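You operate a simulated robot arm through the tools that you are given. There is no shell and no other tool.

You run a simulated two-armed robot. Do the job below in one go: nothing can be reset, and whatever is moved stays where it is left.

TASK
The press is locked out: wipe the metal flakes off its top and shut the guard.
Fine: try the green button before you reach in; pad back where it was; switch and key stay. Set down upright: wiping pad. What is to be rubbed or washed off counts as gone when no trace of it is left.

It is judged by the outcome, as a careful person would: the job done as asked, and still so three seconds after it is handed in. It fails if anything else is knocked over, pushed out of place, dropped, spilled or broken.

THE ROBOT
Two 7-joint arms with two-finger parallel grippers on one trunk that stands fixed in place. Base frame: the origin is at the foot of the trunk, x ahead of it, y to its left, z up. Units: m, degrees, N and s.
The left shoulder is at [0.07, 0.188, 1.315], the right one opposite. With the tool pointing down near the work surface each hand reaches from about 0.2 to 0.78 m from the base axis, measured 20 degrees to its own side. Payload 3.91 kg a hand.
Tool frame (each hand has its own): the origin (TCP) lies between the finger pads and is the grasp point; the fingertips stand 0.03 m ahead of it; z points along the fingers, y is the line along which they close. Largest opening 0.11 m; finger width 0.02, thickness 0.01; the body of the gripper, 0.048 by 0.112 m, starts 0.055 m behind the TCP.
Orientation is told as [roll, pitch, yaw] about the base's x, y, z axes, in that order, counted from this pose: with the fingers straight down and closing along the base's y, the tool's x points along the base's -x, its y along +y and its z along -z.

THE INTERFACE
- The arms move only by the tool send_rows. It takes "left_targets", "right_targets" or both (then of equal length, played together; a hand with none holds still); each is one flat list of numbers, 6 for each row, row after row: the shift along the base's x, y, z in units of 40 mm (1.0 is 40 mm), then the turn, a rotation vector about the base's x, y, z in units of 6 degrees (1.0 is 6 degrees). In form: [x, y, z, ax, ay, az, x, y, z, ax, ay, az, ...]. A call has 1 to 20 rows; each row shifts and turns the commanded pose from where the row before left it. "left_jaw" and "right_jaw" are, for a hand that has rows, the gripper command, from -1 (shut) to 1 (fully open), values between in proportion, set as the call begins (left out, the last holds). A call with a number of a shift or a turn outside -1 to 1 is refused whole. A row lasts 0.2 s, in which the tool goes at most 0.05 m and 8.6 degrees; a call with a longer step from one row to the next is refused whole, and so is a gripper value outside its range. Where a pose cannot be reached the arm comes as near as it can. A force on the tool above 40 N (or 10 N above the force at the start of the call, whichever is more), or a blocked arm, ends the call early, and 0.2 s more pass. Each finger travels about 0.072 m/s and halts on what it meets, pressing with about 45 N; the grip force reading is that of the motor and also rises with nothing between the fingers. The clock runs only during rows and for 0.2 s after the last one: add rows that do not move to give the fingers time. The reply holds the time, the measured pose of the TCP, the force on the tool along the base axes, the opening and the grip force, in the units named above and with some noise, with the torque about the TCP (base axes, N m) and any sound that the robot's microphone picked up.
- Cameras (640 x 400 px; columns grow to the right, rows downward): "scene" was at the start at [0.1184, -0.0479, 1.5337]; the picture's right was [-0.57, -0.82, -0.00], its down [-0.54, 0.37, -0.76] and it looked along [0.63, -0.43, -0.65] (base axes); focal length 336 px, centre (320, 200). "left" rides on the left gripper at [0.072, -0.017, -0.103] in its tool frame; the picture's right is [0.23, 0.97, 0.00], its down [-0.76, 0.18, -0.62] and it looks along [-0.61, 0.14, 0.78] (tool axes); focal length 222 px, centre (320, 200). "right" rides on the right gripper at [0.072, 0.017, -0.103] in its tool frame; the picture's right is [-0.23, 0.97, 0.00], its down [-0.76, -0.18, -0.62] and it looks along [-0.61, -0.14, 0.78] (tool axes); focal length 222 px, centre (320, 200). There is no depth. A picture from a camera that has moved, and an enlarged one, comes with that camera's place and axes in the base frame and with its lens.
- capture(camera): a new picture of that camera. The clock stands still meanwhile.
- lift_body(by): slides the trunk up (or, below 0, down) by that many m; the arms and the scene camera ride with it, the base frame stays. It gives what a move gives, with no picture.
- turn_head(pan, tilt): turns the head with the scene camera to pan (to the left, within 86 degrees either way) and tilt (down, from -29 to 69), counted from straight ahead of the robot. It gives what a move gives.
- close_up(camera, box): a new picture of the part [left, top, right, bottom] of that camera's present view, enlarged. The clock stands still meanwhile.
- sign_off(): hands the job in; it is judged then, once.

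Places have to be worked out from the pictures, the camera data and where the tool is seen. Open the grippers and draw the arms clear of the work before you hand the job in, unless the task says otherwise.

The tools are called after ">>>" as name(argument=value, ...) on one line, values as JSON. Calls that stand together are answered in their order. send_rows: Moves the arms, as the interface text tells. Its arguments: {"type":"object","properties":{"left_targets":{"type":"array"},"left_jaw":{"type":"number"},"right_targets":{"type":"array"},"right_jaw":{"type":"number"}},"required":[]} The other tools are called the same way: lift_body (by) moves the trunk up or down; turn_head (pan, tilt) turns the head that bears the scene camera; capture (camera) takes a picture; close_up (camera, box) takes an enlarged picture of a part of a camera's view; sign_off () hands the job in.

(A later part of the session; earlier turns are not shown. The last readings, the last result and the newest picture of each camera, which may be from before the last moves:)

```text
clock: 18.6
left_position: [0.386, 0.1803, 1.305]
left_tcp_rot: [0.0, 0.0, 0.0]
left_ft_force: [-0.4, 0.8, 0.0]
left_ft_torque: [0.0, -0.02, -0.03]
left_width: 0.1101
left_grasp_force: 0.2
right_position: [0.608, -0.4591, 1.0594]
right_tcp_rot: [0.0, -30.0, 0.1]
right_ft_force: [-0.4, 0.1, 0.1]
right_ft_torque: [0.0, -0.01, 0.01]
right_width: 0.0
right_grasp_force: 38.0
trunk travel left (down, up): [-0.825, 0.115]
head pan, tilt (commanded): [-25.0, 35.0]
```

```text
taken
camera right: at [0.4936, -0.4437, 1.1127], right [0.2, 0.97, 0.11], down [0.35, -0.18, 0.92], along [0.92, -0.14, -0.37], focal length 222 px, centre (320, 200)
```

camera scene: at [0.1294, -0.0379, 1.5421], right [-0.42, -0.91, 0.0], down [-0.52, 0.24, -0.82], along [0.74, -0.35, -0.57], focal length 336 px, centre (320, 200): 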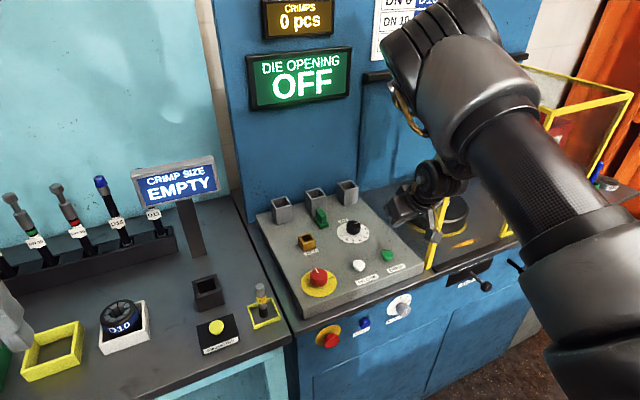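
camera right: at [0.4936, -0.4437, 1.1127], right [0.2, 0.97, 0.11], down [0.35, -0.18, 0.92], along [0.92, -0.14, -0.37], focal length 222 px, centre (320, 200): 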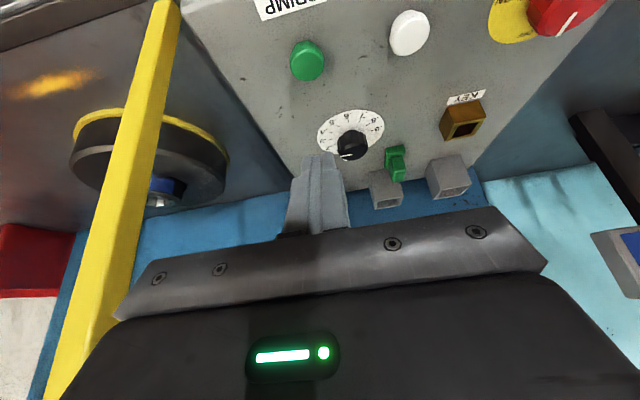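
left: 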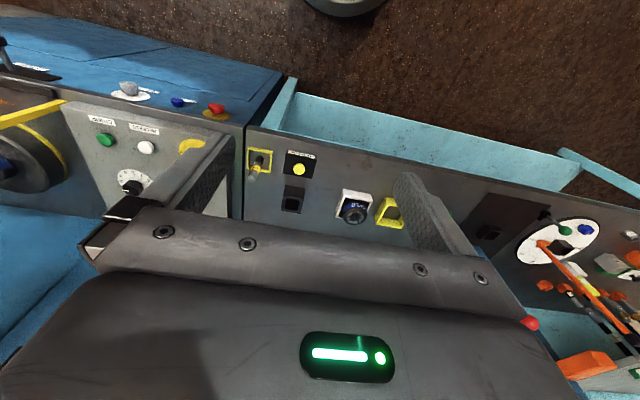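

The press stayed dead: still "DIE OPENING OFF" and 0 crimps. Next is the pad; I check whether the panel slopes and exactly where the pad is.

>>> close_up(camera="scene", box=[300, 180, 340, 230])

>>> close_up(camera="scene", box=[265, 190, 300, 230])

>>> close_up(camera="right", box=[350, 120, 510, 220])

>>> close_up(camera="scene", box=[250, 200, 310, 330])

```text
8.00 times, centred on (320, 205) of scene
camera zoom: at [0.1294, -0.0379, 1.5421], right [-0.42, -0.91, 0.0], down [-0.52, 0.24, -0.82], along [0.74, -0.35, -0.57], focal length 2687 px, centre (320, 160)
```

zoom: 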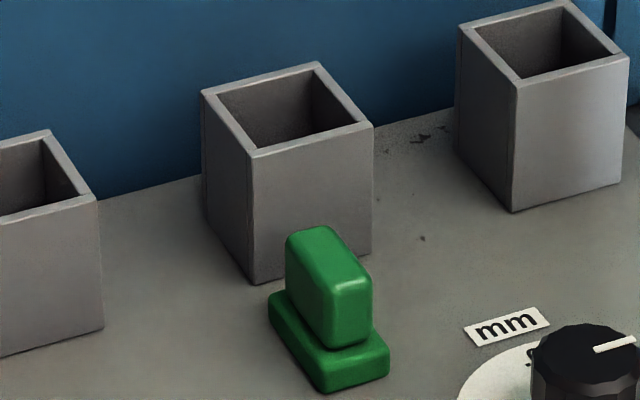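

```text
10.00 times, centred on (282, 210) of scene
camera zoom: at [0.1294, -0.0379, 1.5421], right [-0.42, -0.91, 0.0], down [-0.52, 0.24, -0.82], along [0.74, -0.35, -0.57], focal length 3358 px, centre (695, 100)
```

zoom: 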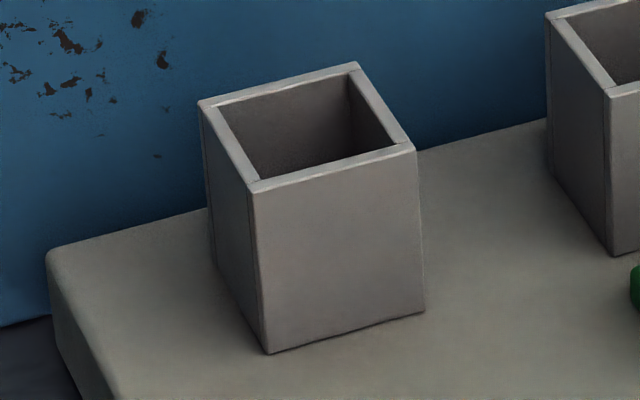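

```text
4.00 times, centred on (430, 170) of right
camera zoom: at [0.4936, -0.4437, 1.1127], right [0.2, 0.97, 0.11], down [0.35, -0.18, 0.92], along [0.92, -0.14, -0.37], focal length 888 px, centre (-120, 320)
```

zoom: 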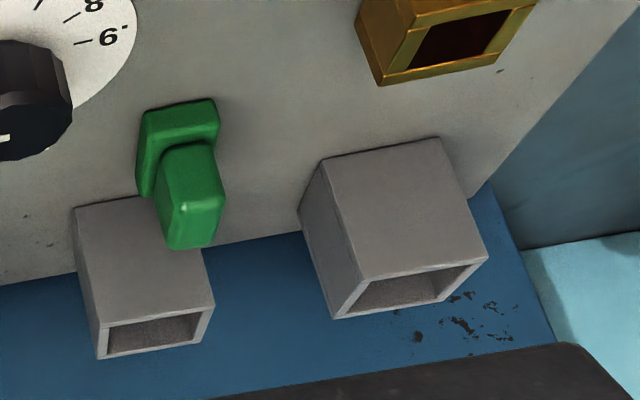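

```text
3.08 times, centred on (280, 265) of scene
camera zoom: at [0.1294, -0.0379, 1.5421], right [-0.42, -0.91, 0.0], down [-0.52, 0.24, -0.82], along [0.74, -0.35, -0.57], focal length 1033 px, centre (443, 0)
```

zoom: 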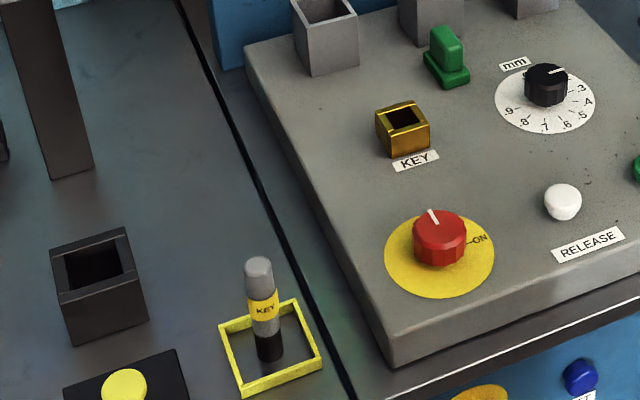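

The socket edges are truly vertical, so the panel is level, at about z 0.917; the pad's front edge is near x 0.805 and its centre near (0.83, -0.367). I open the jaw to about 60 mm and hover before the pad, tilted 36°.

>>> send_rows(right_targets=[0.75, 0.58, 0.1, 0, -0.25, 0, 0.75, 0.58, 0, 0, -0.25, 0, 0.75, 0.58, 0, 0, -0.25, 0, 0.75, 0.58, 0, 0, -0.25, 0, 0, 0, 0, 0, 0, 0], right_jaw=0.09)

>>> capture(camera="right")

>>> capture(camera="scene")

```text
clock: 19.8
left_position: [0.3857, 0.1825, 1.3049]
left_tcp_rot: [0.0, -0.1, 0.1]
left_ft_force: [-0.3, -0.1, -0.4]
left_ft_torque: [0.0, -0.04, -0.01]
left_width: 0.11
left_grasp_force: 0.0
right_position: [0.6467, -0.4221, 1.076]
right_tcp_rot: [0.0, -36.2, 0.4]
right_ft_force: [-0.6, 0.2, -0.5]
right_ft_torque: [-0.01, 0.0, 0.03]
right_width: 0.0598
right_grasp_force: 0.1
right hand out of reach, approached as far as the arm can: row 2, 3, 4
trunk travel left (down, up): [-0.825, 0.115]
head pan, tilt (commanded): [-25.0, 35.0]
```

```text
taken
camera right: at [0.5271, -0.4074, 1.1172], right [0.17, 0.98, 0.13], down [0.25, -0.18, 0.95], along [0.95, -0.13, -0.27], focal length 222 px, centre (320, 200)
```

right: 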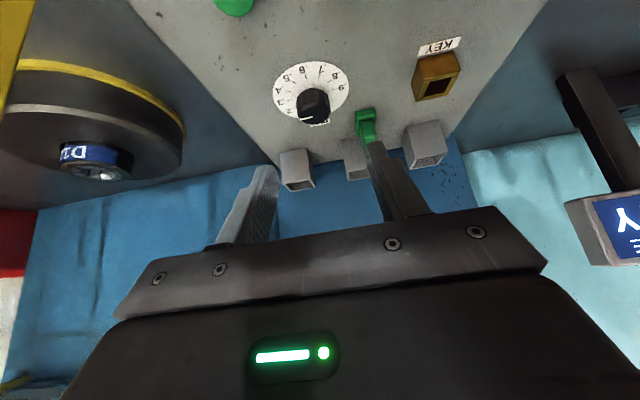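

```text
taken
camera scene: at [0.1286, -0.0373, 1.5422], right [-0.42, -0.91, 0.0], down [-0.52, 0.24, -0.82], along [0.74, -0.35, -0.57], focal length 336 px, centre (320, 200)
```

scene: 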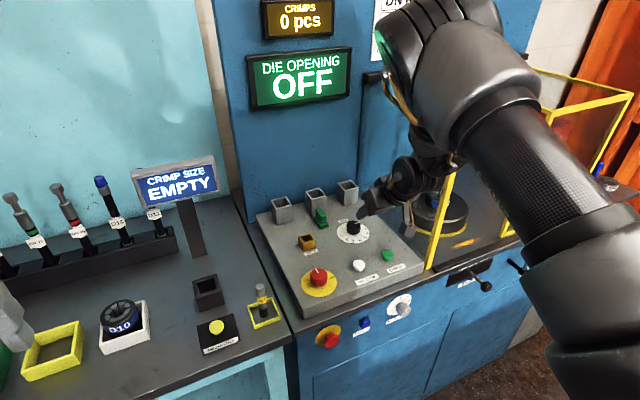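

Out of reach again at (0.647, -0.422, 1.076), so reach is the issue. I look at the right arm itself to understand how it is stretched.

>>> turn_head(pan=-65, tilt=25)

>>> capture(camera="scene")

>>> turn_head(pan=-80, tilt=55)

>>> capture(camera="scene")

```text
clock: 20.9
left_position: [0.3865, 0.1821, 1.3056]
left_tcp_rot: [0.1, 0.1, 0.1]
left_ft_force: [-0.2, 0.5, 0.4]
left_ft_torque: [0.03, 0.03, 0.0]
left_width: 0.1103
left_grasp_force: 0.2
right_position: [0.6464, -0.422, 1.0767]
right_tcp_rot: [0.0, -36.2, 0.5]
right_ft_force: [0.4, -0.6, 0.9]
right_ft_torque: [0.02, -0.02, 0.01]
right_width: 0.0599
right_grasp_force: 0.0
trunk travel left (down, up): [-0.825, 0.115]
head pan, tilt (commanded): [-65.0, 25.0]
```

```text
taken
camera scene: at [0.0878, -0.0831, 1.558], right [-0.91, -0.42, 0.0], down [-0.18, 0.38, -0.91], along [0.38, -0.82, -0.42], focal length 336 px, centre (320, 200)
```

scene: 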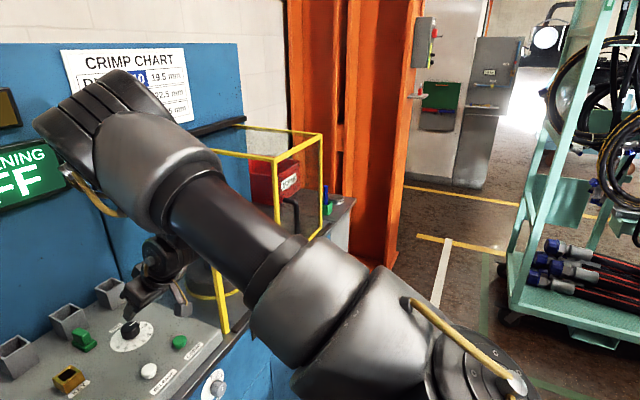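

```text
clock: 21.9
left_position: [0.3861, 0.1822, 1.3053]
left_tcp_rot: [-0.1, -0.1, 0.2]
left_ft_force: [-0.7, -0.3, -0.2]
left_ft_torque: [-0.02, 0.01, -0.03]
left_width: 0.11
left_grasp_force: 0.1
right_position: [0.6461, -0.4234, 1.0765]
right_tcp_rot: [0.0, -36.1, 0.5]
right_ft_force: [0.2, 0.5, 0.4]
right_ft_torque: [0.03, -0.01, -0.01]
right_width: 0.0601
right_grasp_force: 0.0
trunk travel left (down, up): [-0.825, 0.115]
head pan, tilt (commanded): [-80.0, 55.0]
```

```text
taken
camera scene: at [0.0612, -0.0709, 1.5141], right [-0.98, -0.17, 0.0], down [-0.14, 0.81, -0.57], along [0.1, -0.57, -0.82], focal length 336 px, centre (320, 200)
```

scene: 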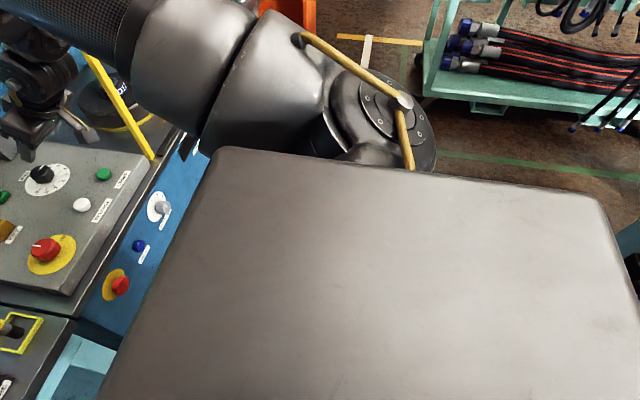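

The elbow is still well bent, so this is likely a wrist limit rather than arm length. The button pose lower down was reachable, so I try going lower while moving forward.

>>> send_rows(right_targets=[0, 0, -0.6, 0, 0, 0, 0.4, 0.3, -0.5, 0, 0, 0, 0.4, 0.3, -0.3, 0, 0, 0, 0.4, 0.3, -0.1, 0, 0, 0, 0, 0, 0, 0, 0, 0])

>>> turn_head(pan=-35, tilt=35)

>>> capture(camera="scene")

>>> capture(camera="right")

```text
clock: 23.1
left_position: [0.3864, 0.1822, 1.3059]
left_tcp_rot: [0.1, -0.1, 0.1]
left_ft_force: [0.6, -0.4, -0.5]
left_ft_torque: [-0.02, -0.01, -0.07]
left_width: 0.1098
left_grasp_force: 0.0
right_position: [0.638, -0.4254, 1.0291]
right_tcp_rot: [0.0, -36.1, 0.4]
right_ft_force: [-0.4, 0.9, 0.7]
right_ft_torque: [0.01, 0.0, 0.0]
right_width: 0.0601
right_grasp_force: 0.0
right hand out of reach, approached as far as the arm can: row 1, 2, 3, 4
trunk travel left (down, up): [-0.825, 0.115]
head pan, tilt (commanded): [-80.0, 55.0]
```

```text
clock: 24.2
left_position: [0.3878, 0.1818, 1.3055]
left_tcp_rot: [0.0, 0.0, 0.1]
left_ft_force: [0.8, 0.2, 0.1]
left_ft_torque: [0.02, -0.01, -0.01]
left_width: 0.1103
left_grasp_force: 0.0
right_position: [0.6378, -0.4251, 1.0292]
right_tcp_rot: [0.0, -36.2, 0.3]
right_ft_force: [0.5, 0.6, 0.5]
right_ft_torque: [-0.05, 0.01, 0.03]
right_width: 0.0602
right_grasp_force: 0.0
trunk travel left (down, up): [-0.825, 0.115]
head pan, tilt (commanded): [-35.0, 35.0]
```

```text
taken
camera scene: at [0.1208, -0.0505, 1.5422], right [-0.57, -0.82, 0.0], down [-0.47, 0.33, -0.82], along [0.67, -0.47, -0.57], focal length 336 px, centre (320, 200)
```

scene: 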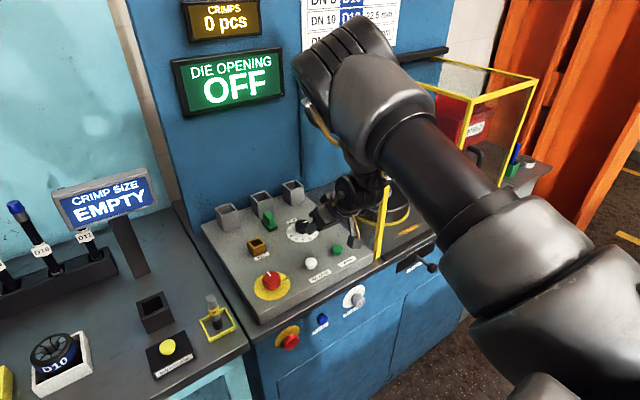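

```text
taken
camera right: at [0.519, -0.4108, 1.0701], right [0.18, 0.97, 0.13], down [0.25, -0.18, 0.95], along [0.95, -0.14, -0.27], focal length 222 px, centre (320, 200)
```

right: 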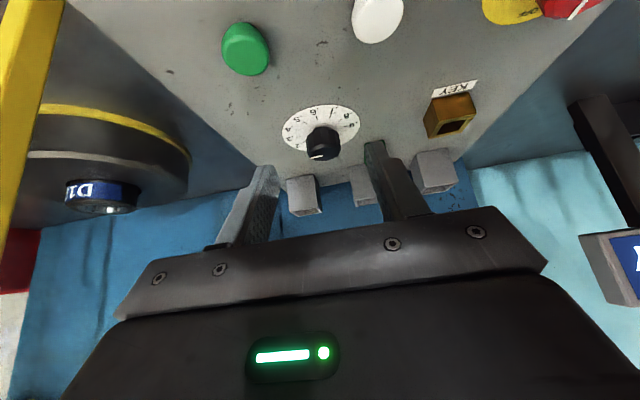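

Still limited at (0.638, -0.425, 1.029). I test whether the wrist's yaw is the limit: turning the hand 18° toward the arm's own direction, then trying forward again.

>>> send_rows(right_targets=[0, 0, 0.3, 0, 0, -1, 0, 0, 0.3, 0, 0, -1, 0, 0, 0, 0, 0, -1, 0.5, 0, 0, 0, 0, 0, 0.5, 0, 0, 0, 0, 0, 0.5, 0, 0, 0, 0, 0, 0, 0, 0, 0, 0, 0])

>>> capture(camera="scene")

```text
clock: 25.8
left_position: [0.386, 0.1807, 1.3065]
left_tcp_rot: [-0.1, 0.0, 0.1]
left_ft_force: [-0.4, 0.4, 0.2]
left_ft_torque: [0.02, -0.02, 0.0]
left_width: 0.1096
left_grasp_force: 0.0
right_position: [0.5637, -0.5237, 1.078]
right_tcp_rot: [0.0, -36.1, -17.8]
right_ft_force: [0.2, 0.6, 0.5]
right_ft_torque: [0.02, 0.02, 0.01]
right_width: 0.0599
right_grasp_force: 0.0
right hand out of reach, approached as far as the arm can: row 1, 2, 3, 4, 5, 6
trunk travel left (down, up): [-0.825, 0.115]
head pan, tilt (commanded): [-35.0, 35.0]
```

```text
taken
camera scene: at [0.1209, -0.0502, 1.5422], right [-0.57, -0.82, 0.0], down [-0.47, 0.33, -0.82], along [0.67, -0.47, -0.57], focal length 336 px, centre (320, 200)
```

scene: 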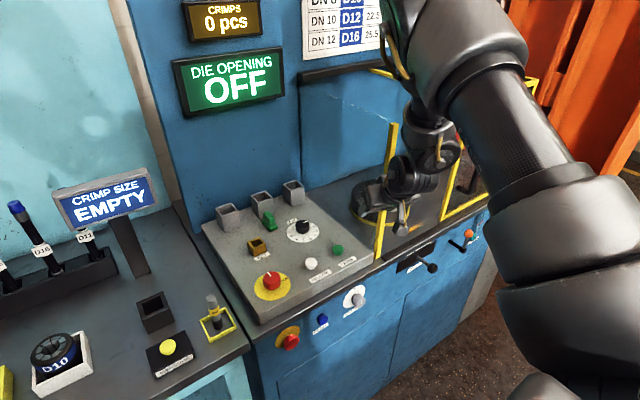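

Turning that way made it worse and drew the hand toward the upright, so the limit is in the wrist's turn. I back away from the post and turn the other way to test.

>>> send_rows(right_targets=[-0.8, 0.3, 0.3, 0, 0, 0, -0.8, 0.6, 0.3, 0, 0, 0.5, 0, 0.9, 0, 0, 0, 1, 0, 0.5, 0, 0, 0, 1, 0, 0, 0, 0, 0, 1, 0, 0, 0, 0, 0, 1, 0, 0, 0, 0, 0, 1, 0, 0, 0, 0, 0, 1, 0, 0, 0, 0, 0, 1, 0, 0, 0, 0, 0, 0])

>>> capture(camera="scene")

```text
clock: 28.0
left_position: [0.3871, 0.183, 1.3062]
left_tcp_rot: [0.0, 0.0, 0.1]
left_ft_force: [-0.1, 0.8, -0.2]
left_ft_torque: [0.02, 0.02, 0.01]
left_width: 0.1101
left_grasp_force: 0.1
right_position: [0.4994, -0.4314, 1.1033]
right_tcp_rot: [0.0, -36.1, 27.0]
right_ft_force: [-0.9, 0.5, 0.1]
right_ft_torque: [0.0, 0.02, -0.01]
right_width: 0.06
right_grasp_force: 0.0
trunk travel left (down, up): [-0.825, 0.115]
head pan, tilt (commanded): [-35.0, 35.0]
```

```text
taken
camera scene: at [0.1207, -0.05, 1.5422], right [-0.57, -0.82, 0.0], down [-0.47, 0.33, -0.82], along [0.67, -0.47, -0.57], focal length 336 px, centre (320, 200)
```

scene: 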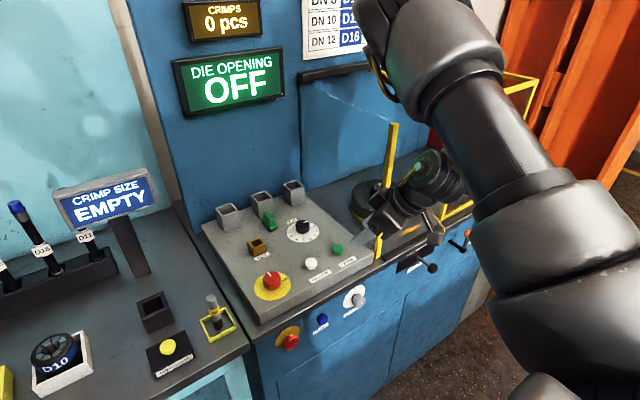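

Now at yaw +27° without any limit. I move forward toward the pad side to see how far it reaches in this attitude.

>>> send_rows(right_targets=[0.9, 0.2, 0, 0, 0, 0, 0.9, 0.2, 0, 0, 0, 0, 0.9, 0.2, 0, 0, 0, 0, 0.9, 0.2, 0, 0, 0, 0, 0.9, 0.2, 0, 0, 0, 0, 0.9, 0.2, 0, 0, 0, 0, 0, 0, 0, 0, 0, 0])

>>> capture(camera="scene")

```text
clock: 29.6
left_position: [0.3859, 0.1822, 1.3057]
left_tcp_rot: [-0.1, 0.0, -0.1]
left_ft_force: [0.1, 0.4, 0.1]
left_ft_torque: [0.01, 0.0, -0.02]
left_width: 0.11
left_grasp_force: 0.0
right_position: [0.7155, -0.3839, 1.1019]
right_tcp_rot: [0.1, -36.0, 26.9]
right_ft_force: [0.2, 0.0, -0.1]
right_ft_torque: [-0.02, -0.02, 0.04]
right_width: 0.06
right_grasp_force: 0.1
trunk travel left (down, up): [-0.825, 0.115]
head pan, tilt (commanded): [-35.0, 35.0]
```

```text
taken
camera scene: at [0.1204, -0.0505, 1.5423], right [-0.57, -0.82, 0.0], down [-0.47, 0.33, -0.82], along [0.67, -0.47, -0.57], focal length 336 px, centre (320, 200)
```

scene: 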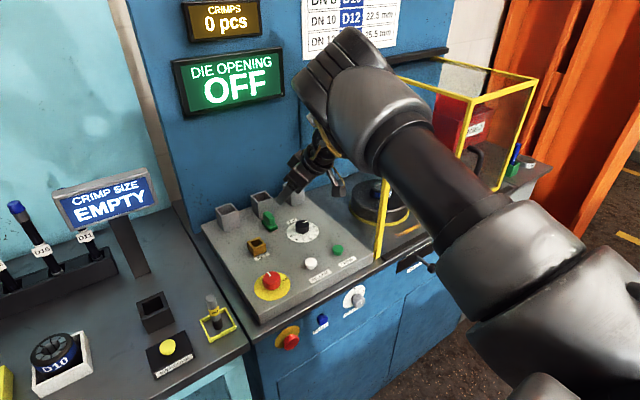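

In this attitude the hand reaches (0.716, -0.384) freely, so the wrist's roll was the limit. I'll roll the hand about its own axis by 180°, so the jaws close along y again but flipped, with the camera on top; first half now.

>>> send_rows(right_targets=[0, 0, 0, -0.629, -0.32, 0.971, 0, 0, 0, -0.629, -0.32, 0.971, 0, 0, 0, -0.629, -0.32, 0.971, 0, 0, 0, -0.629, -0.32, 0.971, 0, 0, 0, -0.629, -0.32, 0.971, 0, 0, 0, -0.629, -0.32, 0.971, 0, 0, 0, -0.629, -0.32, 0.971, 0, 0, 0, -0.629, -0.32, 0.971, 0, 0, 0, -0.629, -0.32, 0.971, 0, 0, 0, -0.629, -0.32, 0.971, 0, 0, 0, -0.629, -0.32, 0.971, 0, 0, 0, -0.629, -0.32, 0.971, 0, 0, 0, 0, 0, 0])

>>> capture(camera="scene")

```text
clock: 32.4
left_position: [0.3863, 0.1815, 1.3043]
left_tcp_rot: [-0.1, -0.1, 0.1]
left_ft_force: [0.6, -0.3, 0.2]
left_ft_torque: [0.01, -0.01, -0.02]
left_width: 0.1102
left_grasp_force: 0.1
right_position: [0.7162, -0.3843, 1.1039]
right_tcp_rot: [-36.0, -2.1, 114.1]
right_ft_force: [-0.3, 0.2, 0.8]
right_ft_torque: [0.01, 0.0, 0.01]
right_width: 0.0601
right_grasp_force: 0.2
trunk travel left (down, up): [-0.825, 0.115]
head pan, tilt (commanded): [-35.0, 35.0]
```

```text
taken
camera scene: at [0.1208, -0.0504, 1.5422], right [-0.57, -0.82, 0.0], down [-0.47, 0.33, -0.82], along [0.67, -0.47, -0.57], focal length 336 px, centre (320, 200)
```

scene: 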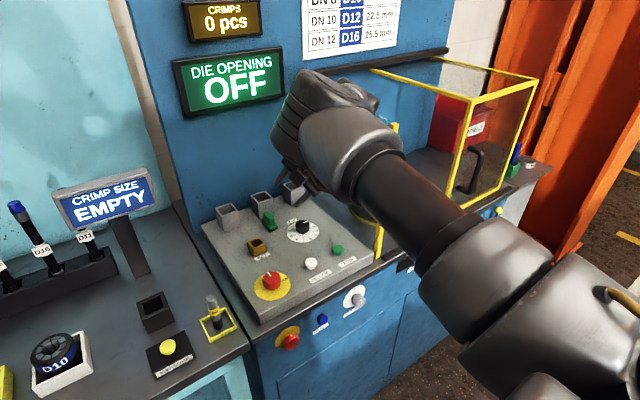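

Half done with no limit or contact. I continue the roll for the remaining 94°.

>>> send_rows(right_targets=[0, 0, 0, -0.629, -0.32, 0.971, 0, 0, 0, -0.629, -0.32, 0.971, 0, 0, 0, -0.629, -0.32, 0.971, 0, 0, 0, -0.629, -0.32, 0.971, 0, 0, 0, -0.629, -0.32, 0.971, 0, 0, 0, -0.629, -0.32, 0.971, 0, 0, 0, -0.629, -0.32, 0.971, 0, 0, 0, -0.629, -0.32, 0.971, 0, 0, 0, -0.629, -0.32, 0.971, 0, 0, 0, -0.629, -0.32, 0.971, 0, 0, 0, -0.629, -0.32, 0.971, 0, 0, 0, -0.629, -0.32, 0.971, 0, 0, 0, -0.629, -0.32, 0.971, 0, 0, 0, 0, 0, 0])

>>> capture(camera="scene")

>>> capture(camera="right")

```text
clock: 35.4
left_position: [0.3864, 0.1805, 1.306]
left_tcp_rot: [0.0, 0.0, 0.1]
left_ft_force: [-0.6, 0.5, -0.6]
left_ft_torque: [-0.04, 0.01, 0.01]
left_width: 0.1102
left_grasp_force: 0.1
right_position: [0.7142, -0.3839, 1.1018]
right_tcp_rot: [0.0, 35.9, -152.8]
right_ft_force: [0.2, 0.4, 0.1]
right_ft_torque: [0.0, 0.01, 0.0]
right_width: 0.0598
right_grasp_force: 0.0
trunk travel left (down, up): [-0.825, 0.115]
head pan, tilt (commanded): [-35.0, 35.0]
```

```text
taken
camera scene: at [0.1208, -0.0503, 1.5422], right [-0.57, -0.82, 0.0], down [-0.47, 0.33, -0.82], along [0.67, -0.47, -0.57], focal length 336 px, centre (320, 200)
```

scene: 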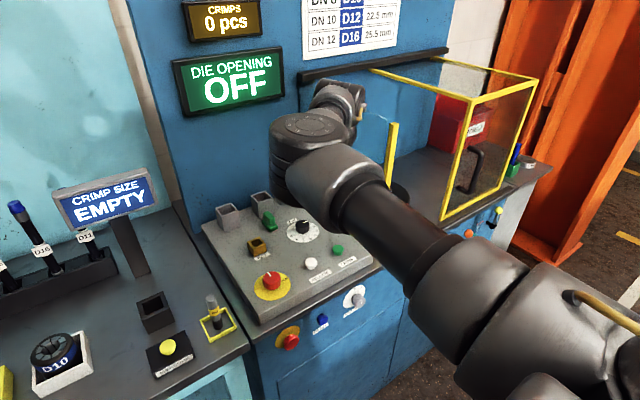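

```text
taken
camera right: at [0.7215, -0.4009, 1.2289], right [0.28, -0.95, -0.13], down [-0.96, -0.29, 0.06], along [-0.09, 0.11, -0.99], focal length 222 px, centre (320, 200)
```

right: 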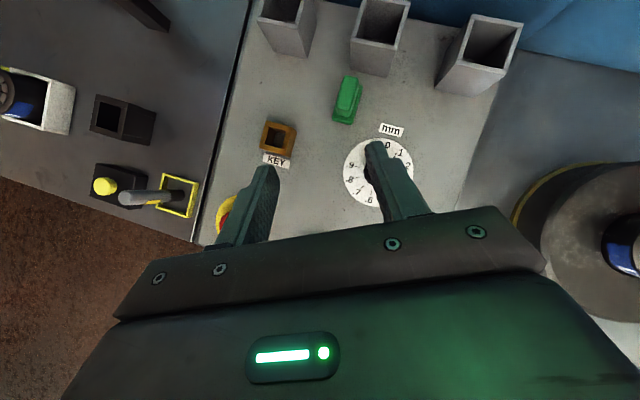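

The flip worked and the camera now looks straight down. I zoom on the pad from above to fix its place and alignment.

>>> close_up(camera="right", box=[300, 20, 420, 140])

```text
3.33 times, centred on (360, 80) of right
camera zoom: at [0.7215, -0.4009, 1.2289], right [0.28, -0.95, -0.13], down [-0.96, -0.29, 0.06], along [-0.09, 0.11, -0.99], focal length 740 px, centre (187, 600)
```

zoom: 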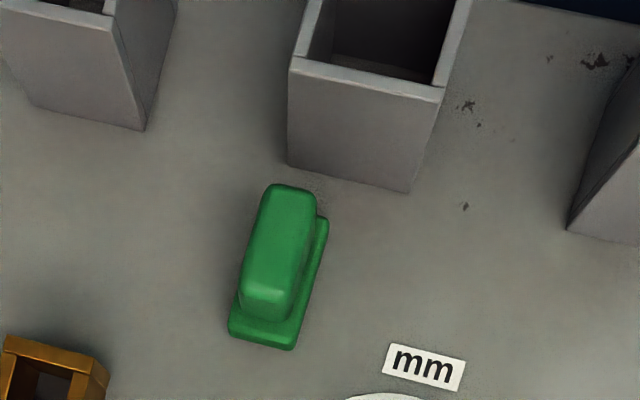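

The pad is aligned with x: base x 0.804–0.853, y -0.379 to -0.353, rib centre (0.827, -0.367), about 17 mm thick. I turn the hand -27° to square up with it and move to a hover just above.

>>> send_rows(right_targets=[0, 0, 0, 0, 0, -0.907, 0, 0, 0, 0, 0, -0.907, 0, 0, 0, 0, 0, -0.907, 0, 0, 0, 0, 0, -0.907, 0, 0, 0, 0, 0, -0.907, 0.6, 0.1, -0.3, 0, 0, 0, 0.6, 0.1, -0.3, 0, 0, 0, 0.6, 0.1, -0.3, 0, 0, 0, 0.7, 0.13, -0.4, 0, 0, 0, 0, 0, 0, 0, 0, 0])

>>> capture(camera="right")

>>> capture(camera="scene")

```text
clock: 37.6
left_position: [0.386, 0.1826, 1.3048]
left_tcp_rot: [0.1, 0.0, 0.0]
left_ft_force: [-0.3, 0.8, -0.1]
left_ft_torque: [0.01, 0.02, -0.01]
left_width: 0.1101
left_grasp_force: 0.1
right_position: [0.8158, -0.3676, 1.0499]
right_tcp_rot: [0.0, 35.8, 179.7]
right_ft_force: [-0.1, 0.2, 0.6]
right_ft_torque: [0.0, -0.01, 0.02]
right_width: 0.0598
right_grasp_force: 0.0
trunk travel left (down, up): [-0.825, 0.115]
head pan, tilt (commanded): [-35.0, 35.0]
```

```text
taken
camera right: at [0.814, -0.3858, 1.1762], right [-0.19, -0.97, -0.13], down [-0.98, 0.18, 0.06], along [-0.03, 0.14, -0.99], focal length 222 px, centre (320, 200)
```

right: 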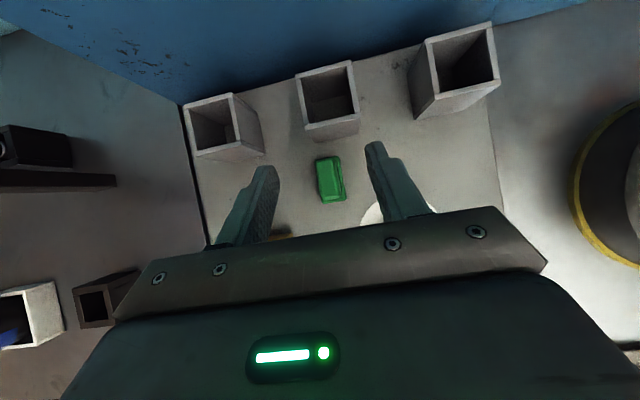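

```text
taken
camera scene: at [0.1205, -0.0504, 1.5423], right [-0.57, -0.82, 0.0], down [-0.47, 0.33, -0.82], along [0.67, -0.47, -0.57], focal length 336 px, centre (320, 200)
```

scene: 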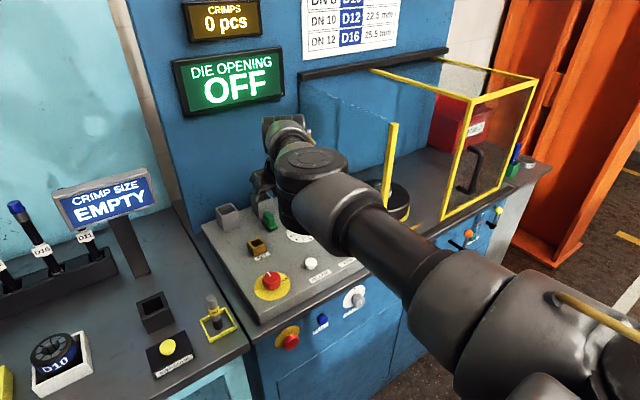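

The hand hovers exactly over the pad (rib at y -0.367, TCP y -0.368). I lower 86 mm so the fingertips straddle the rib just above the base.

>>> send_rows(right_targets=[0, 0, -0.8, 0, 0, 0, 0, 0, -0.7, 0, 0, 0, 0, 0, -0.35, 0, 0, 0, 0, 0, -0.25, 0, 0, 0, 0, 0, 0, 0, 0, 0])

>>> capture(camera="right")

>>> close_up(camera="right", box=[220, 80, 420, 240])

```text
clock: 38.8
left_position: [0.3875, 0.1813, 1.304]
left_tcp_rot: [0.0, 0.0, 0.1]
left_ft_force: [0.8, -0.1, -0.2]
left_ft_torque: [0.02, 0.01, 0.01]
left_width: 0.1101
left_grasp_force: 0.1
right_position: [0.8159, -0.3663, 0.9663]
right_tcp_rot: [0.0, 35.9, 179.8]
right_ft_force: [-0.9, -0.4, 0.4]
right_ft_torque: [0.0, 0.0, 0.0]
right_width: 0.0602
right_grasp_force: 0.1
trunk travel left (down, up): [-0.825, 0.115]
head pan, tilt (commanded): [-35.0, 35.0]
```

```text
taken
camera right: at [0.814, -0.3846, 1.0925], right [-0.19, -0.97, -0.13], down [-0.98, 0.18, 0.06], along [-0.03, 0.14, -0.99], focal length 222 px, centre (320, 200)
```

right: 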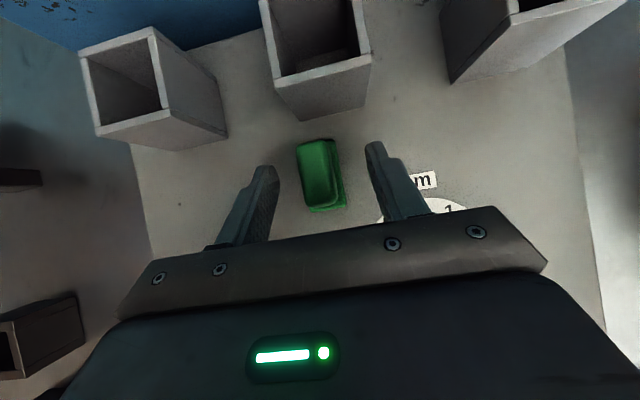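

```text
2.50 times, centred on (320, 160) of right
camera zoom: at [0.814, -0.3846, 1.0925], right [-0.19, -0.97, -0.13], down [-0.98, 0.18, 0.06], along [-0.03, 0.14, -0.99], focal length 555 px, centre (320, 300)
```

zoom: 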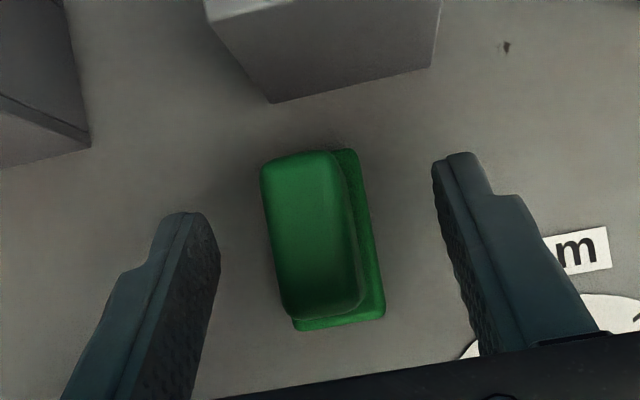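

The fingers straddle the rib squarely, tips just above the base. I close the jaw.

>>> send_rows(right_targets=[0, 0, 0, 0, 0, 0, 0, 0, 0, 0, 0, 0, 0, 0, 0, 0, 0, 0, 0, 0, 0, 0, 0, 0], right_jaw=-1)

>>> close_up(camera="right", box=[220, 80, 420, 240])

```text
clock: 39.8
left_position: [0.3854, 0.182, 1.3054]
left_tcp_rot: [0.0, 0.0, 0.1]
left_ft_force: [0.5, 0.0, -0.6]
left_ft_torque: [0.03, 0.0, 0.0]
left_width: 0.1101
left_grasp_force: 0.2
right_position: [0.8152, -0.3656, 0.9656]
right_tcp_rot: [0.0, 35.9, 179.9]
right_ft_force: [0.0, 0.3, -0.7]
right_ft_torque: [0.05, -0.01, 0.0]
right_width: 0.0192
right_grasp_force: 45.0
trunk travel left (down, up): [-0.825, 0.115]
head pan, tilt (commanded): [-35.0, 35.0]
```

```text
2.50 times, centred on (320, 160) of right
camera zoom: at [0.814, -0.3843, 1.0927], right [-0.19, -0.97, -0.13], down [-0.98, 0.18, 0.06], along [-0.03, 0.14, -0.99], focal length 555 px, centre (320, 300)
```

zoom: 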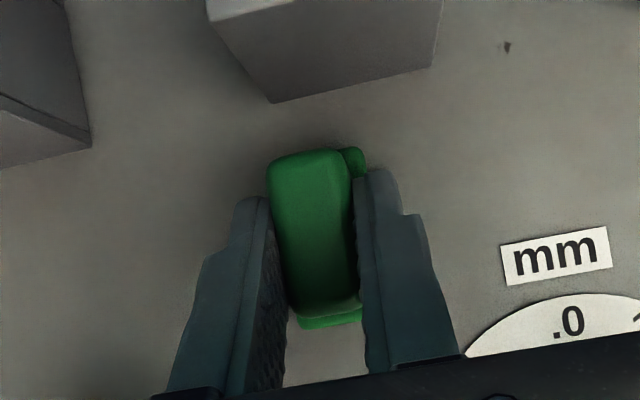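

The pad is gripped (opening 19 mm, 45 N) at TCP (0.815, -0.366, 0.966). I lift it 12 cm and look.

>>> send_rows(right_targets=[0, 0, 0.5, 0, 0, 0, 0, 0, 0.9, 0, 0, 0, 0, 0, 0.9, 0, 0, 0, 0, 0, 0.7, 0, 0, 0, 0, 0, 0, 0, 0, 0])

>>> capture(camera="right")

>>> capture(camera="scene")

```text
clock: 41.0
left_position: [0.3866, 0.1814, 1.3044]
left_tcp_rot: [0.0, 0.0, 0.1]
left_ft_force: [-0.1, 0.2, -1.2]
left_ft_torque: [-0.01, 0.01, -0.01]
left_width: 0.1098
left_grasp_force: 0.0
right_position: [0.8159, -0.3668, 1.0864]
right_tcp_rot: [0.0, 35.9, 179.9]
right_ft_force: [0.7, 0.5, -0.9]
right_ft_torque: [-0.03, 0.01, -0.02]
right_width: 0.019
right_grasp_force: 45.4
trunk travel left (down, up): [-0.825, 0.115]
head pan, tilt (commanded): [-35.0, 35.0]
```

```text
taken
camera right: at [0.8141, -0.3847, 1.2127], right [-0.19, -0.97, -0.13], down [-0.98, 0.18, 0.06], along [-0.03, 0.14, -0.99], focal length 222 px, centre (320, 200)
```

right: 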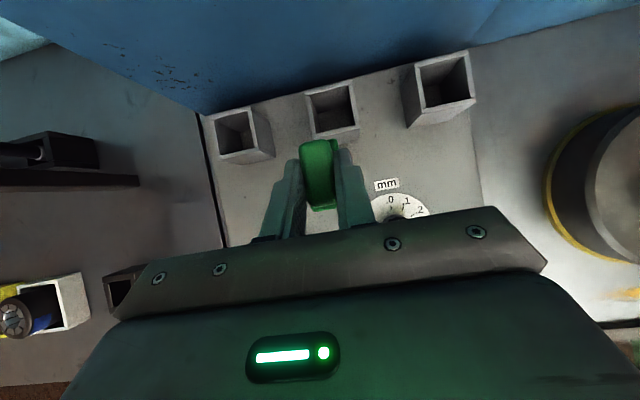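

```text
taken
camera scene: at [0.1211, -0.0504, 1.5422], right [-0.57, -0.82, 0.0], down [-0.47, 0.33, -0.82], along [0.67, -0.47, -0.57], focal length 336 px, centre (320, 200)
```

scene: 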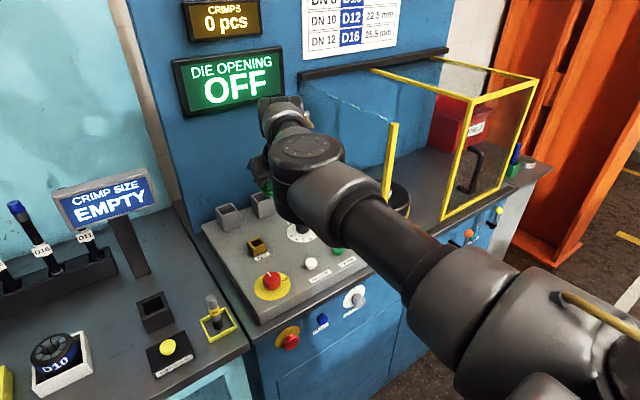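

The pad is held firmly. A faint line shows a fixed clear side panel behind the post (plane y ≈ -0.576), so I go round the front: back to x ≈ 0.45 first.

>>> send_rows(right_targets=[-1, 0, 0, 0, 0, 0, -1, 0, 0, 0, 0, 0, -1, 0, 0, 0, 0, 0, -1, 0, 0, 0, 0, 0, -1, 0, 0, 0, 0, 0, -1, 0, 0, 0, 0, 0, -1, 0, 0, 0, 0, 0, -1, 0, 0, 0, 0, 0, -1, 0, 0, 0, 0, 0, 0, 0, 0, 0, 0, 0])

>>> capture(camera="right")

>>> capture(camera="scene")

```text
clock: 43.2
left_position: [0.3873, 0.1822, 1.3058]
left_tcp_rot: [0.0, 0.0, 0.2]
left_ft_force: [-0.1, -0.3, 0.3]
left_ft_torque: [-0.02, 0.01, -0.01]
left_width: 0.11
left_grasp_force: 0.0
right_position: [0.4557, -0.3666, 1.087]
right_tcp_rot: [0.0, 35.8, 179.9]
right_ft_force: [-0.2, 0.4, -0.1]
right_ft_torque: [0.0, 0.04, 0.01]
right_width: 0.0193
right_grasp_force: 45.0
trunk travel left (down, up): [-0.825, 0.115]
head pan, tilt (commanded): [-35.0, 35.0]
```

```text
taken
camera right: at [0.4539, -0.3838, 1.2131], right [-0.19, -0.97, -0.13], down [-0.98, 0.18, 0.06], along [-0.03, 0.14, -0.99], focal length 222 px, centre (320, 200)
```

right: 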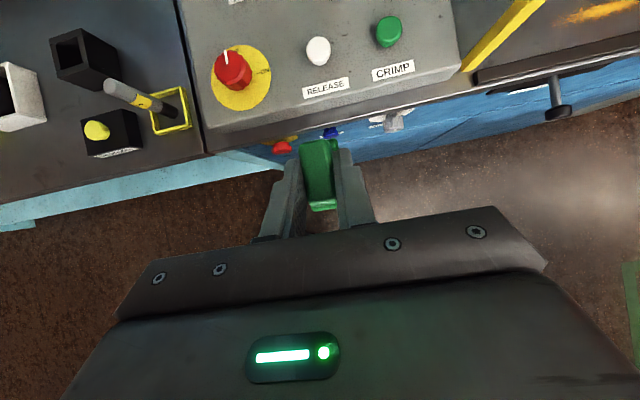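

```text
taken
camera scene: at [0.1219, -0.0498, 1.5421], right [-0.57, -0.82, 0.0], down [-0.47, 0.33, -0.82], along [0.67, -0.47, -0.57], focal length 336 px, centre (320, 200)
```

scene: 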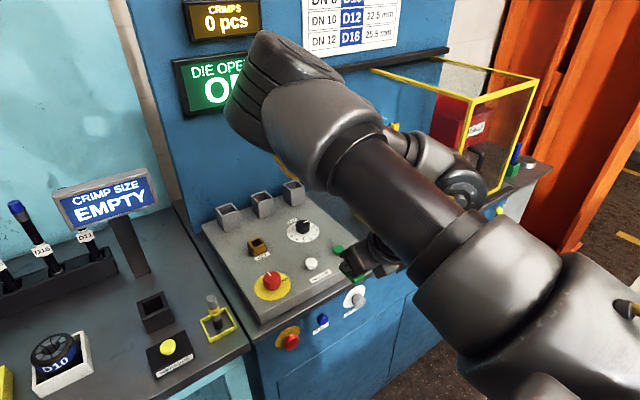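

Clear. Now I move right along the front, turning the hand 25° toward the flakes, ending at about (0.456, -0.727) in front of the opening.

>>> send_rows(right_targets=[0, -0.9, 0, 0, 0, -0.52, 0, -0.9, 0, 0, 0, -0.52, 0, -0.9, 0, 0, 0, -0.52, 0, -0.9, 0, 0, 0, -0.52, 0, -0.9, 0, 0, 0, -0.52, 0, -0.9, 0, 0, 0, -0.52, 0, -0.9, 0, 0, 0, -0.52, 0, -0.9, 0, 0, 0, -0.52, 0, -0.9, 0, 0, 0, 0, 0, -0.9, 0, 0, 0, 0, 0, 0, 0, 0, 0, 0])

>>> capture(camera="right")

>>> capture(camera="scene")

```text
clock: 45.6
left_position: [0.3868, 0.1835, 1.306]
left_tcp_rot: [-0.1, 0.0, 0.1]
left_ft_force: [-0.1, -0.1, -0.2]
left_ft_torque: [0.01, 0.02, 0.0]
left_width: 0.1099
left_grasp_force: 0.1
right_position: [0.456, -0.7277, 1.0877]
right_tcp_rot: [0.0, 35.9, 154.9]
right_ft_force: [0.4, -0.1, -0.7]
right_ft_torque: [-0.01, 0.02, -0.01]
right_width: 0.0189
right_grasp_force: 44.9
trunk travel left (down, up): [-0.825, 0.115]
head pan, tilt (commanded): [-35.0, 35.0]
```

```text
taken
camera right: at [0.447, -0.7429, 1.2132], right [-0.58, -0.8, -0.13], down [-0.81, 0.58, 0.06], along [0.03, 0.14, -0.99], focal length 222 px, centre (320, 200)
```

right: 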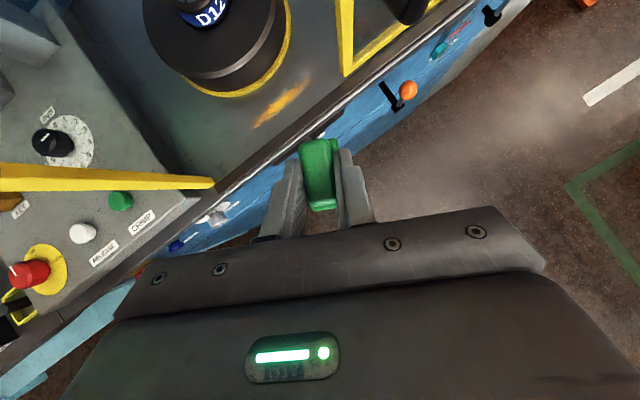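

```text
taken
camera scene: at [0.1212, -0.0498, 1.5422], right [-0.57, -0.82, 0.0], down [-0.47, 0.33, -0.82], along [0.67, -0.47, -0.57], focal length 336 px, centre (320, 200)
```

scene: 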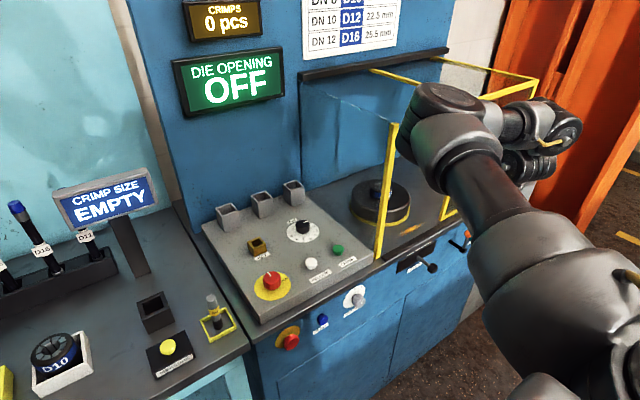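

The flakes are in clear view from above. I zoom in to map the patch.

>>> close_up(camera="right", box=[210, 40, 370, 140])

```text
4.00 times, centred on (290, 90) of right
camera zoom: at [0.447, -0.7429, 1.2132], right [-0.58, -0.8, -0.13], down [-0.81, 0.58, 0.06], along [0.03, 0.14, -0.99], focal length 888 px, centre (440, 640)
```

zoom: 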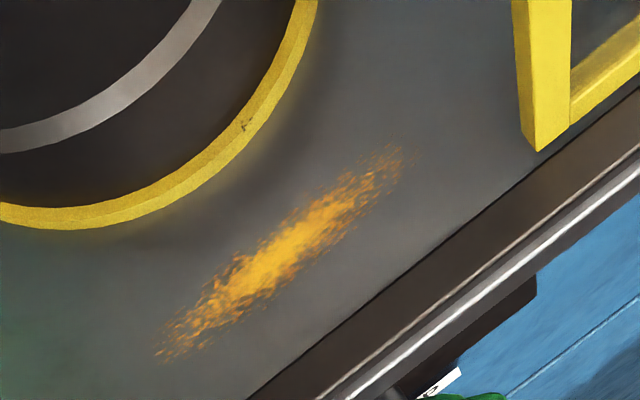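

The flakes span about y -0.665 to -0.80 and x 0.60 to 0.632; the rail's inner edge is at x ≈ 0.58 and the die ring at x ≈ 0.655. I bring the pad in through the opening above the middle of the patch.

>>> send_rows(right_targets=[0.92, 0, 0, 0, 0, 0, 0.92, 0, 0, 0, 0, 0, 0.92, 0, 0, 0, 0, 0, 0.92, 0, 0, 0, 0, 0, 0, 0, -1, 0, 0, 0, 0, 0, -1, 0, 0, 0, 0, 0, -0.9, 0, 0, 0, 0, 0, 0, 0, 0, 0])

>>> capture(camera="right")

>>> capture(camera="scene")

```text
clock: 47.4
left_position: [0.3861, 0.1813, 1.3053]
left_tcp_rot: [0.0, 0.0, 0.1]
left_ft_force: [0.5, 0.0, 0.3]
left_ft_torque: [-0.02, 0.01, -0.01]
left_width: 0.1102
left_grasp_force: 0.1
right_position: [0.602, -0.7276, 0.9706]
right_tcp_rot: [0.0, 35.9, 154.9]
right_ft_force: [-0.3, 0.7, -0.5]
right_ft_torque: [0.0, -0.03, 0.04]
right_width: 0.019
right_grasp_force: 44.8
trunk travel left (down, up): [-0.825, 0.115]
head pan, tilt (commanded): [-35.0, 35.0]
```

```text
taken
camera right: at [0.5938, -0.7431, 1.0972], right [-0.58, -0.8, -0.13], down [-0.81, 0.58, 0.06], along [0.03, 0.14, -0.99], focal length 222 px, centre (320, 200)
```

right: 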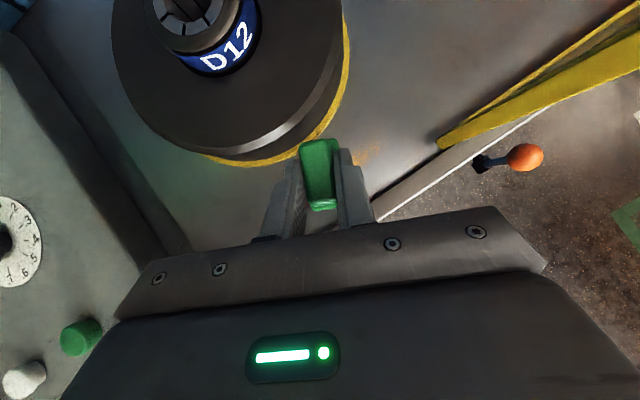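

```text
taken
camera scene: at [0.1206, -0.0503, 1.5423], right [-0.57, -0.82, 0.0], down [-0.47, 0.33, -0.82], along [0.67, -0.47, -0.57], focal length 336 px, centre (320, 200)
```

scene: 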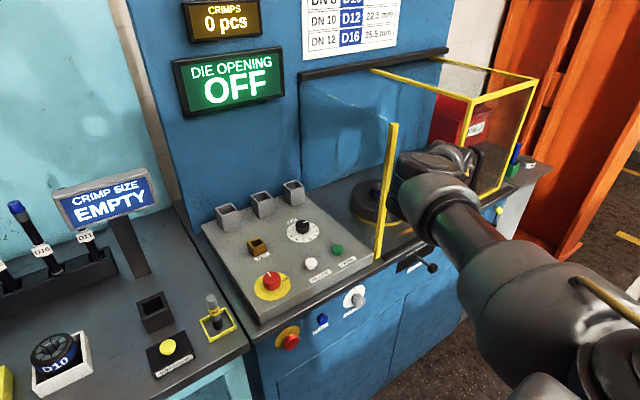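

In place over the patch, about 2 cm clear of the die ring. I lower the pad toward the bed (expected contact near TCP z 0.917) in shrinking steps.

>>> send_rows(right_targets=[0, 0, -0.6, 0, 0, 0, 0, 0, -0.4, 0, 0, 0, 0, 0, -0.15, 0, 0, 0, 0, 0, 0, 0, 0, 0])

```text
clock: 48.4
left_position: [0.3849, 0.1829, 1.3057]
left_tcp_rot: [-0.2, -0.2, 0.0]
left_ft_force: [0.2, -0.5, -0.5]
left_ft_torque: [0.0, 0.0, 0.03]
left_width: 0.1102
left_grasp_force: 0.2
right_position: [0.6013, -0.7285, 0.9277]
right_tcp_rot: [-0.1, 36.1, 155.0]
right_ft_force: [-0.1, -1.6, 8.6]
right_ft_torque: [-0.03, 0.03, 0.01]
right_width: 0.0191
right_grasp_force: 45.2
trunk travel left (down, up): [-0.825, 0.115]
head pan, tilt (commanded): [-35.0, 35.0]
```

Contact at TCP z 0.928 with 8.6 N, a good wiping load. I stroke right to y ≈ -0.79 while turning the hand away from the guard, then back left to y ≈ -0.70.

>>> send_rows(right_targets=[0, -0.3, 0, 0, 0, -0.33, 0, -0.3, 0, 0, 0, -0.33, 0, -0.3, 0, 0, 0, -0.33, 0, -0.3, 0, 0, 0, -0.33, 0, -0.3, 0, 0, 0, -0.33, 0, 0, 0, 0, 0, 0])

>>> capture(camera="right")

>>> capture(camera="scene")

```text
clock: 49.8
left_position: [0.3863, 0.1838, 1.3056]
left_tcp_rot: [-0.1, 0.0, 0.1]
left_ft_force: [0.1, 0.0, 0.0]
left_ft_torque: [-0.04, -0.01, -0.01]
left_width: 0.1102
left_grasp_force: 0.0
right_position: [0.6012, -0.7885, 0.9327]
right_tcp_rot: [0.9, 37.9, 145.8]
right_ft_force: [0.1, 0.3, -0.3]
right_ft_torque: [0.01, -0.03, -0.02]
right_width: 0.0193
right_grasp_force: 44.6
right hand out of reach, approached as far as the arm can: row 5
trunk travel left (down, up): [-0.825, 0.115]
head pan, tilt (commanded): [-35.0, 35.0]
```

```text
taken
camera right: at [0.5882, -0.7983, 1.0591], right [-0.7, -0.7, -0.13], down [-0.71, 0.71, 0.02], along [0.08, 0.11, -0.99], focal length 222 px, centre (320, 200)
```

right: 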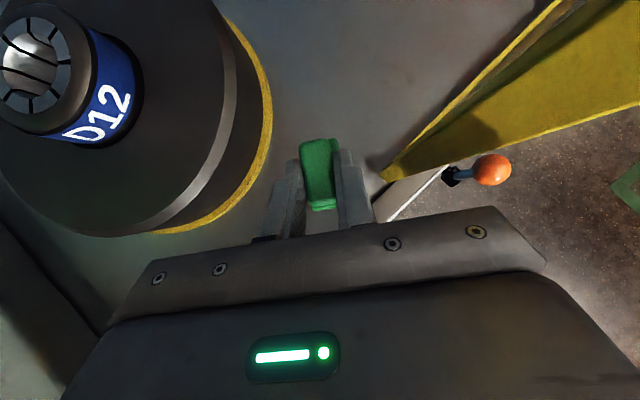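

```text
taken
camera scene: at [0.1205, -0.0485, 1.5423], right [-0.57, -0.82, 0.0], down [-0.47, 0.33, -0.82], along [0.67, -0.47, -0.57], focal length 336 px, centre (320, 200)
```

scene: 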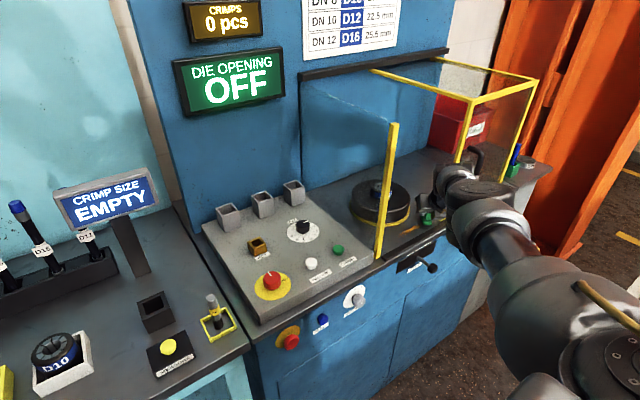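

The right end was just out of reach, so the pad tipped slightly off the surface there. I lift and come back left to the middle, then will lower the trunk for more reach.

>>> send_rows(right_targets=[0, 0.3, 0.4, 0, 0, 0.3, 0, 0.6, 0.8, 0, 0, 0.5, 0, 0.6, 0.8, 0, 0, 0.5, 0, 0, 0.8, 0, 0, 0.3, 0, 0, 0, 0, 0, 0])

>>> capture(camera="right")

>>> close_up(camera="scene", box=[340, 150, 480, 270])

```text
clock: 51.0
left_position: [0.3871, 0.182, 1.305]
left_tcp_rot: [0.0, 0.0, -0.1]
left_ft_force: [0.6, 0.4, 0.3]
left_ft_torque: [0.0, -0.01, 0.0]
left_width: 0.1095
left_grasp_force: 0.1
right_position: [0.6031, -0.7294, 1.0433]
right_tcp_rot: [0.0, 35.9, 154.6]
right_ft_force: [0.2, -1.0, -0.9]
right_ft_torque: [-0.02, 0.01, -0.02]
right_width: 0.0192
right_grasp_force: 44.7
trunk travel left (down, up): [-0.825, 0.115]
head pan, tilt (commanded): [-35.0, 35.0]
```

```text
taken
camera right: at [0.595, -0.7449, 1.1701], right [-0.58, -0.8, -0.13], down [-0.81, 0.58, 0.06], along [0.03, 0.14, -0.99], focal length 222 px, centre (320, 200)
```

right: 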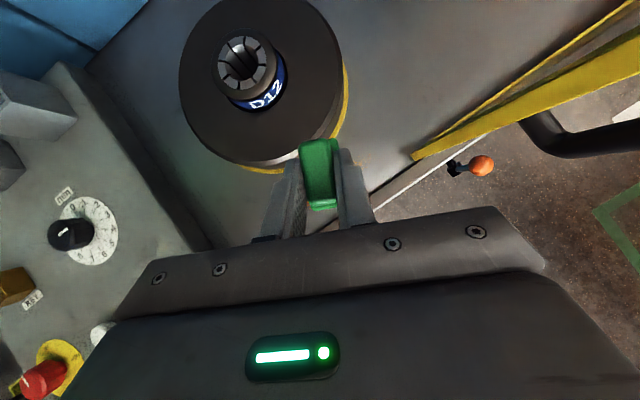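

```text
3.33 times, centred on (410, 210) of scene
camera zoom: at [0.1214, -0.05, 1.5422], right [-0.57, -0.82, 0.0], down [-0.47, 0.33, -0.82], along [0.67, -0.47, -0.57], focal length 1120 px, centre (20, 167)
```

zoom: 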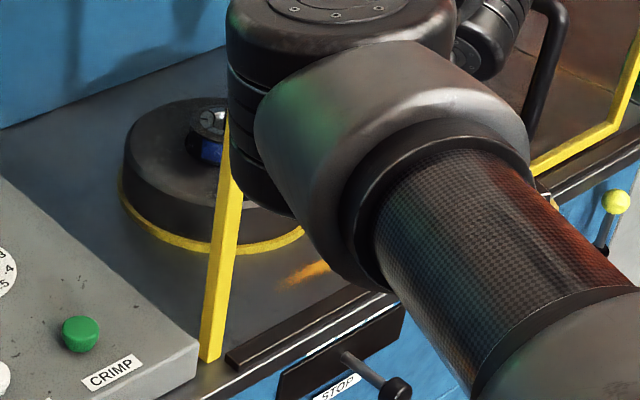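

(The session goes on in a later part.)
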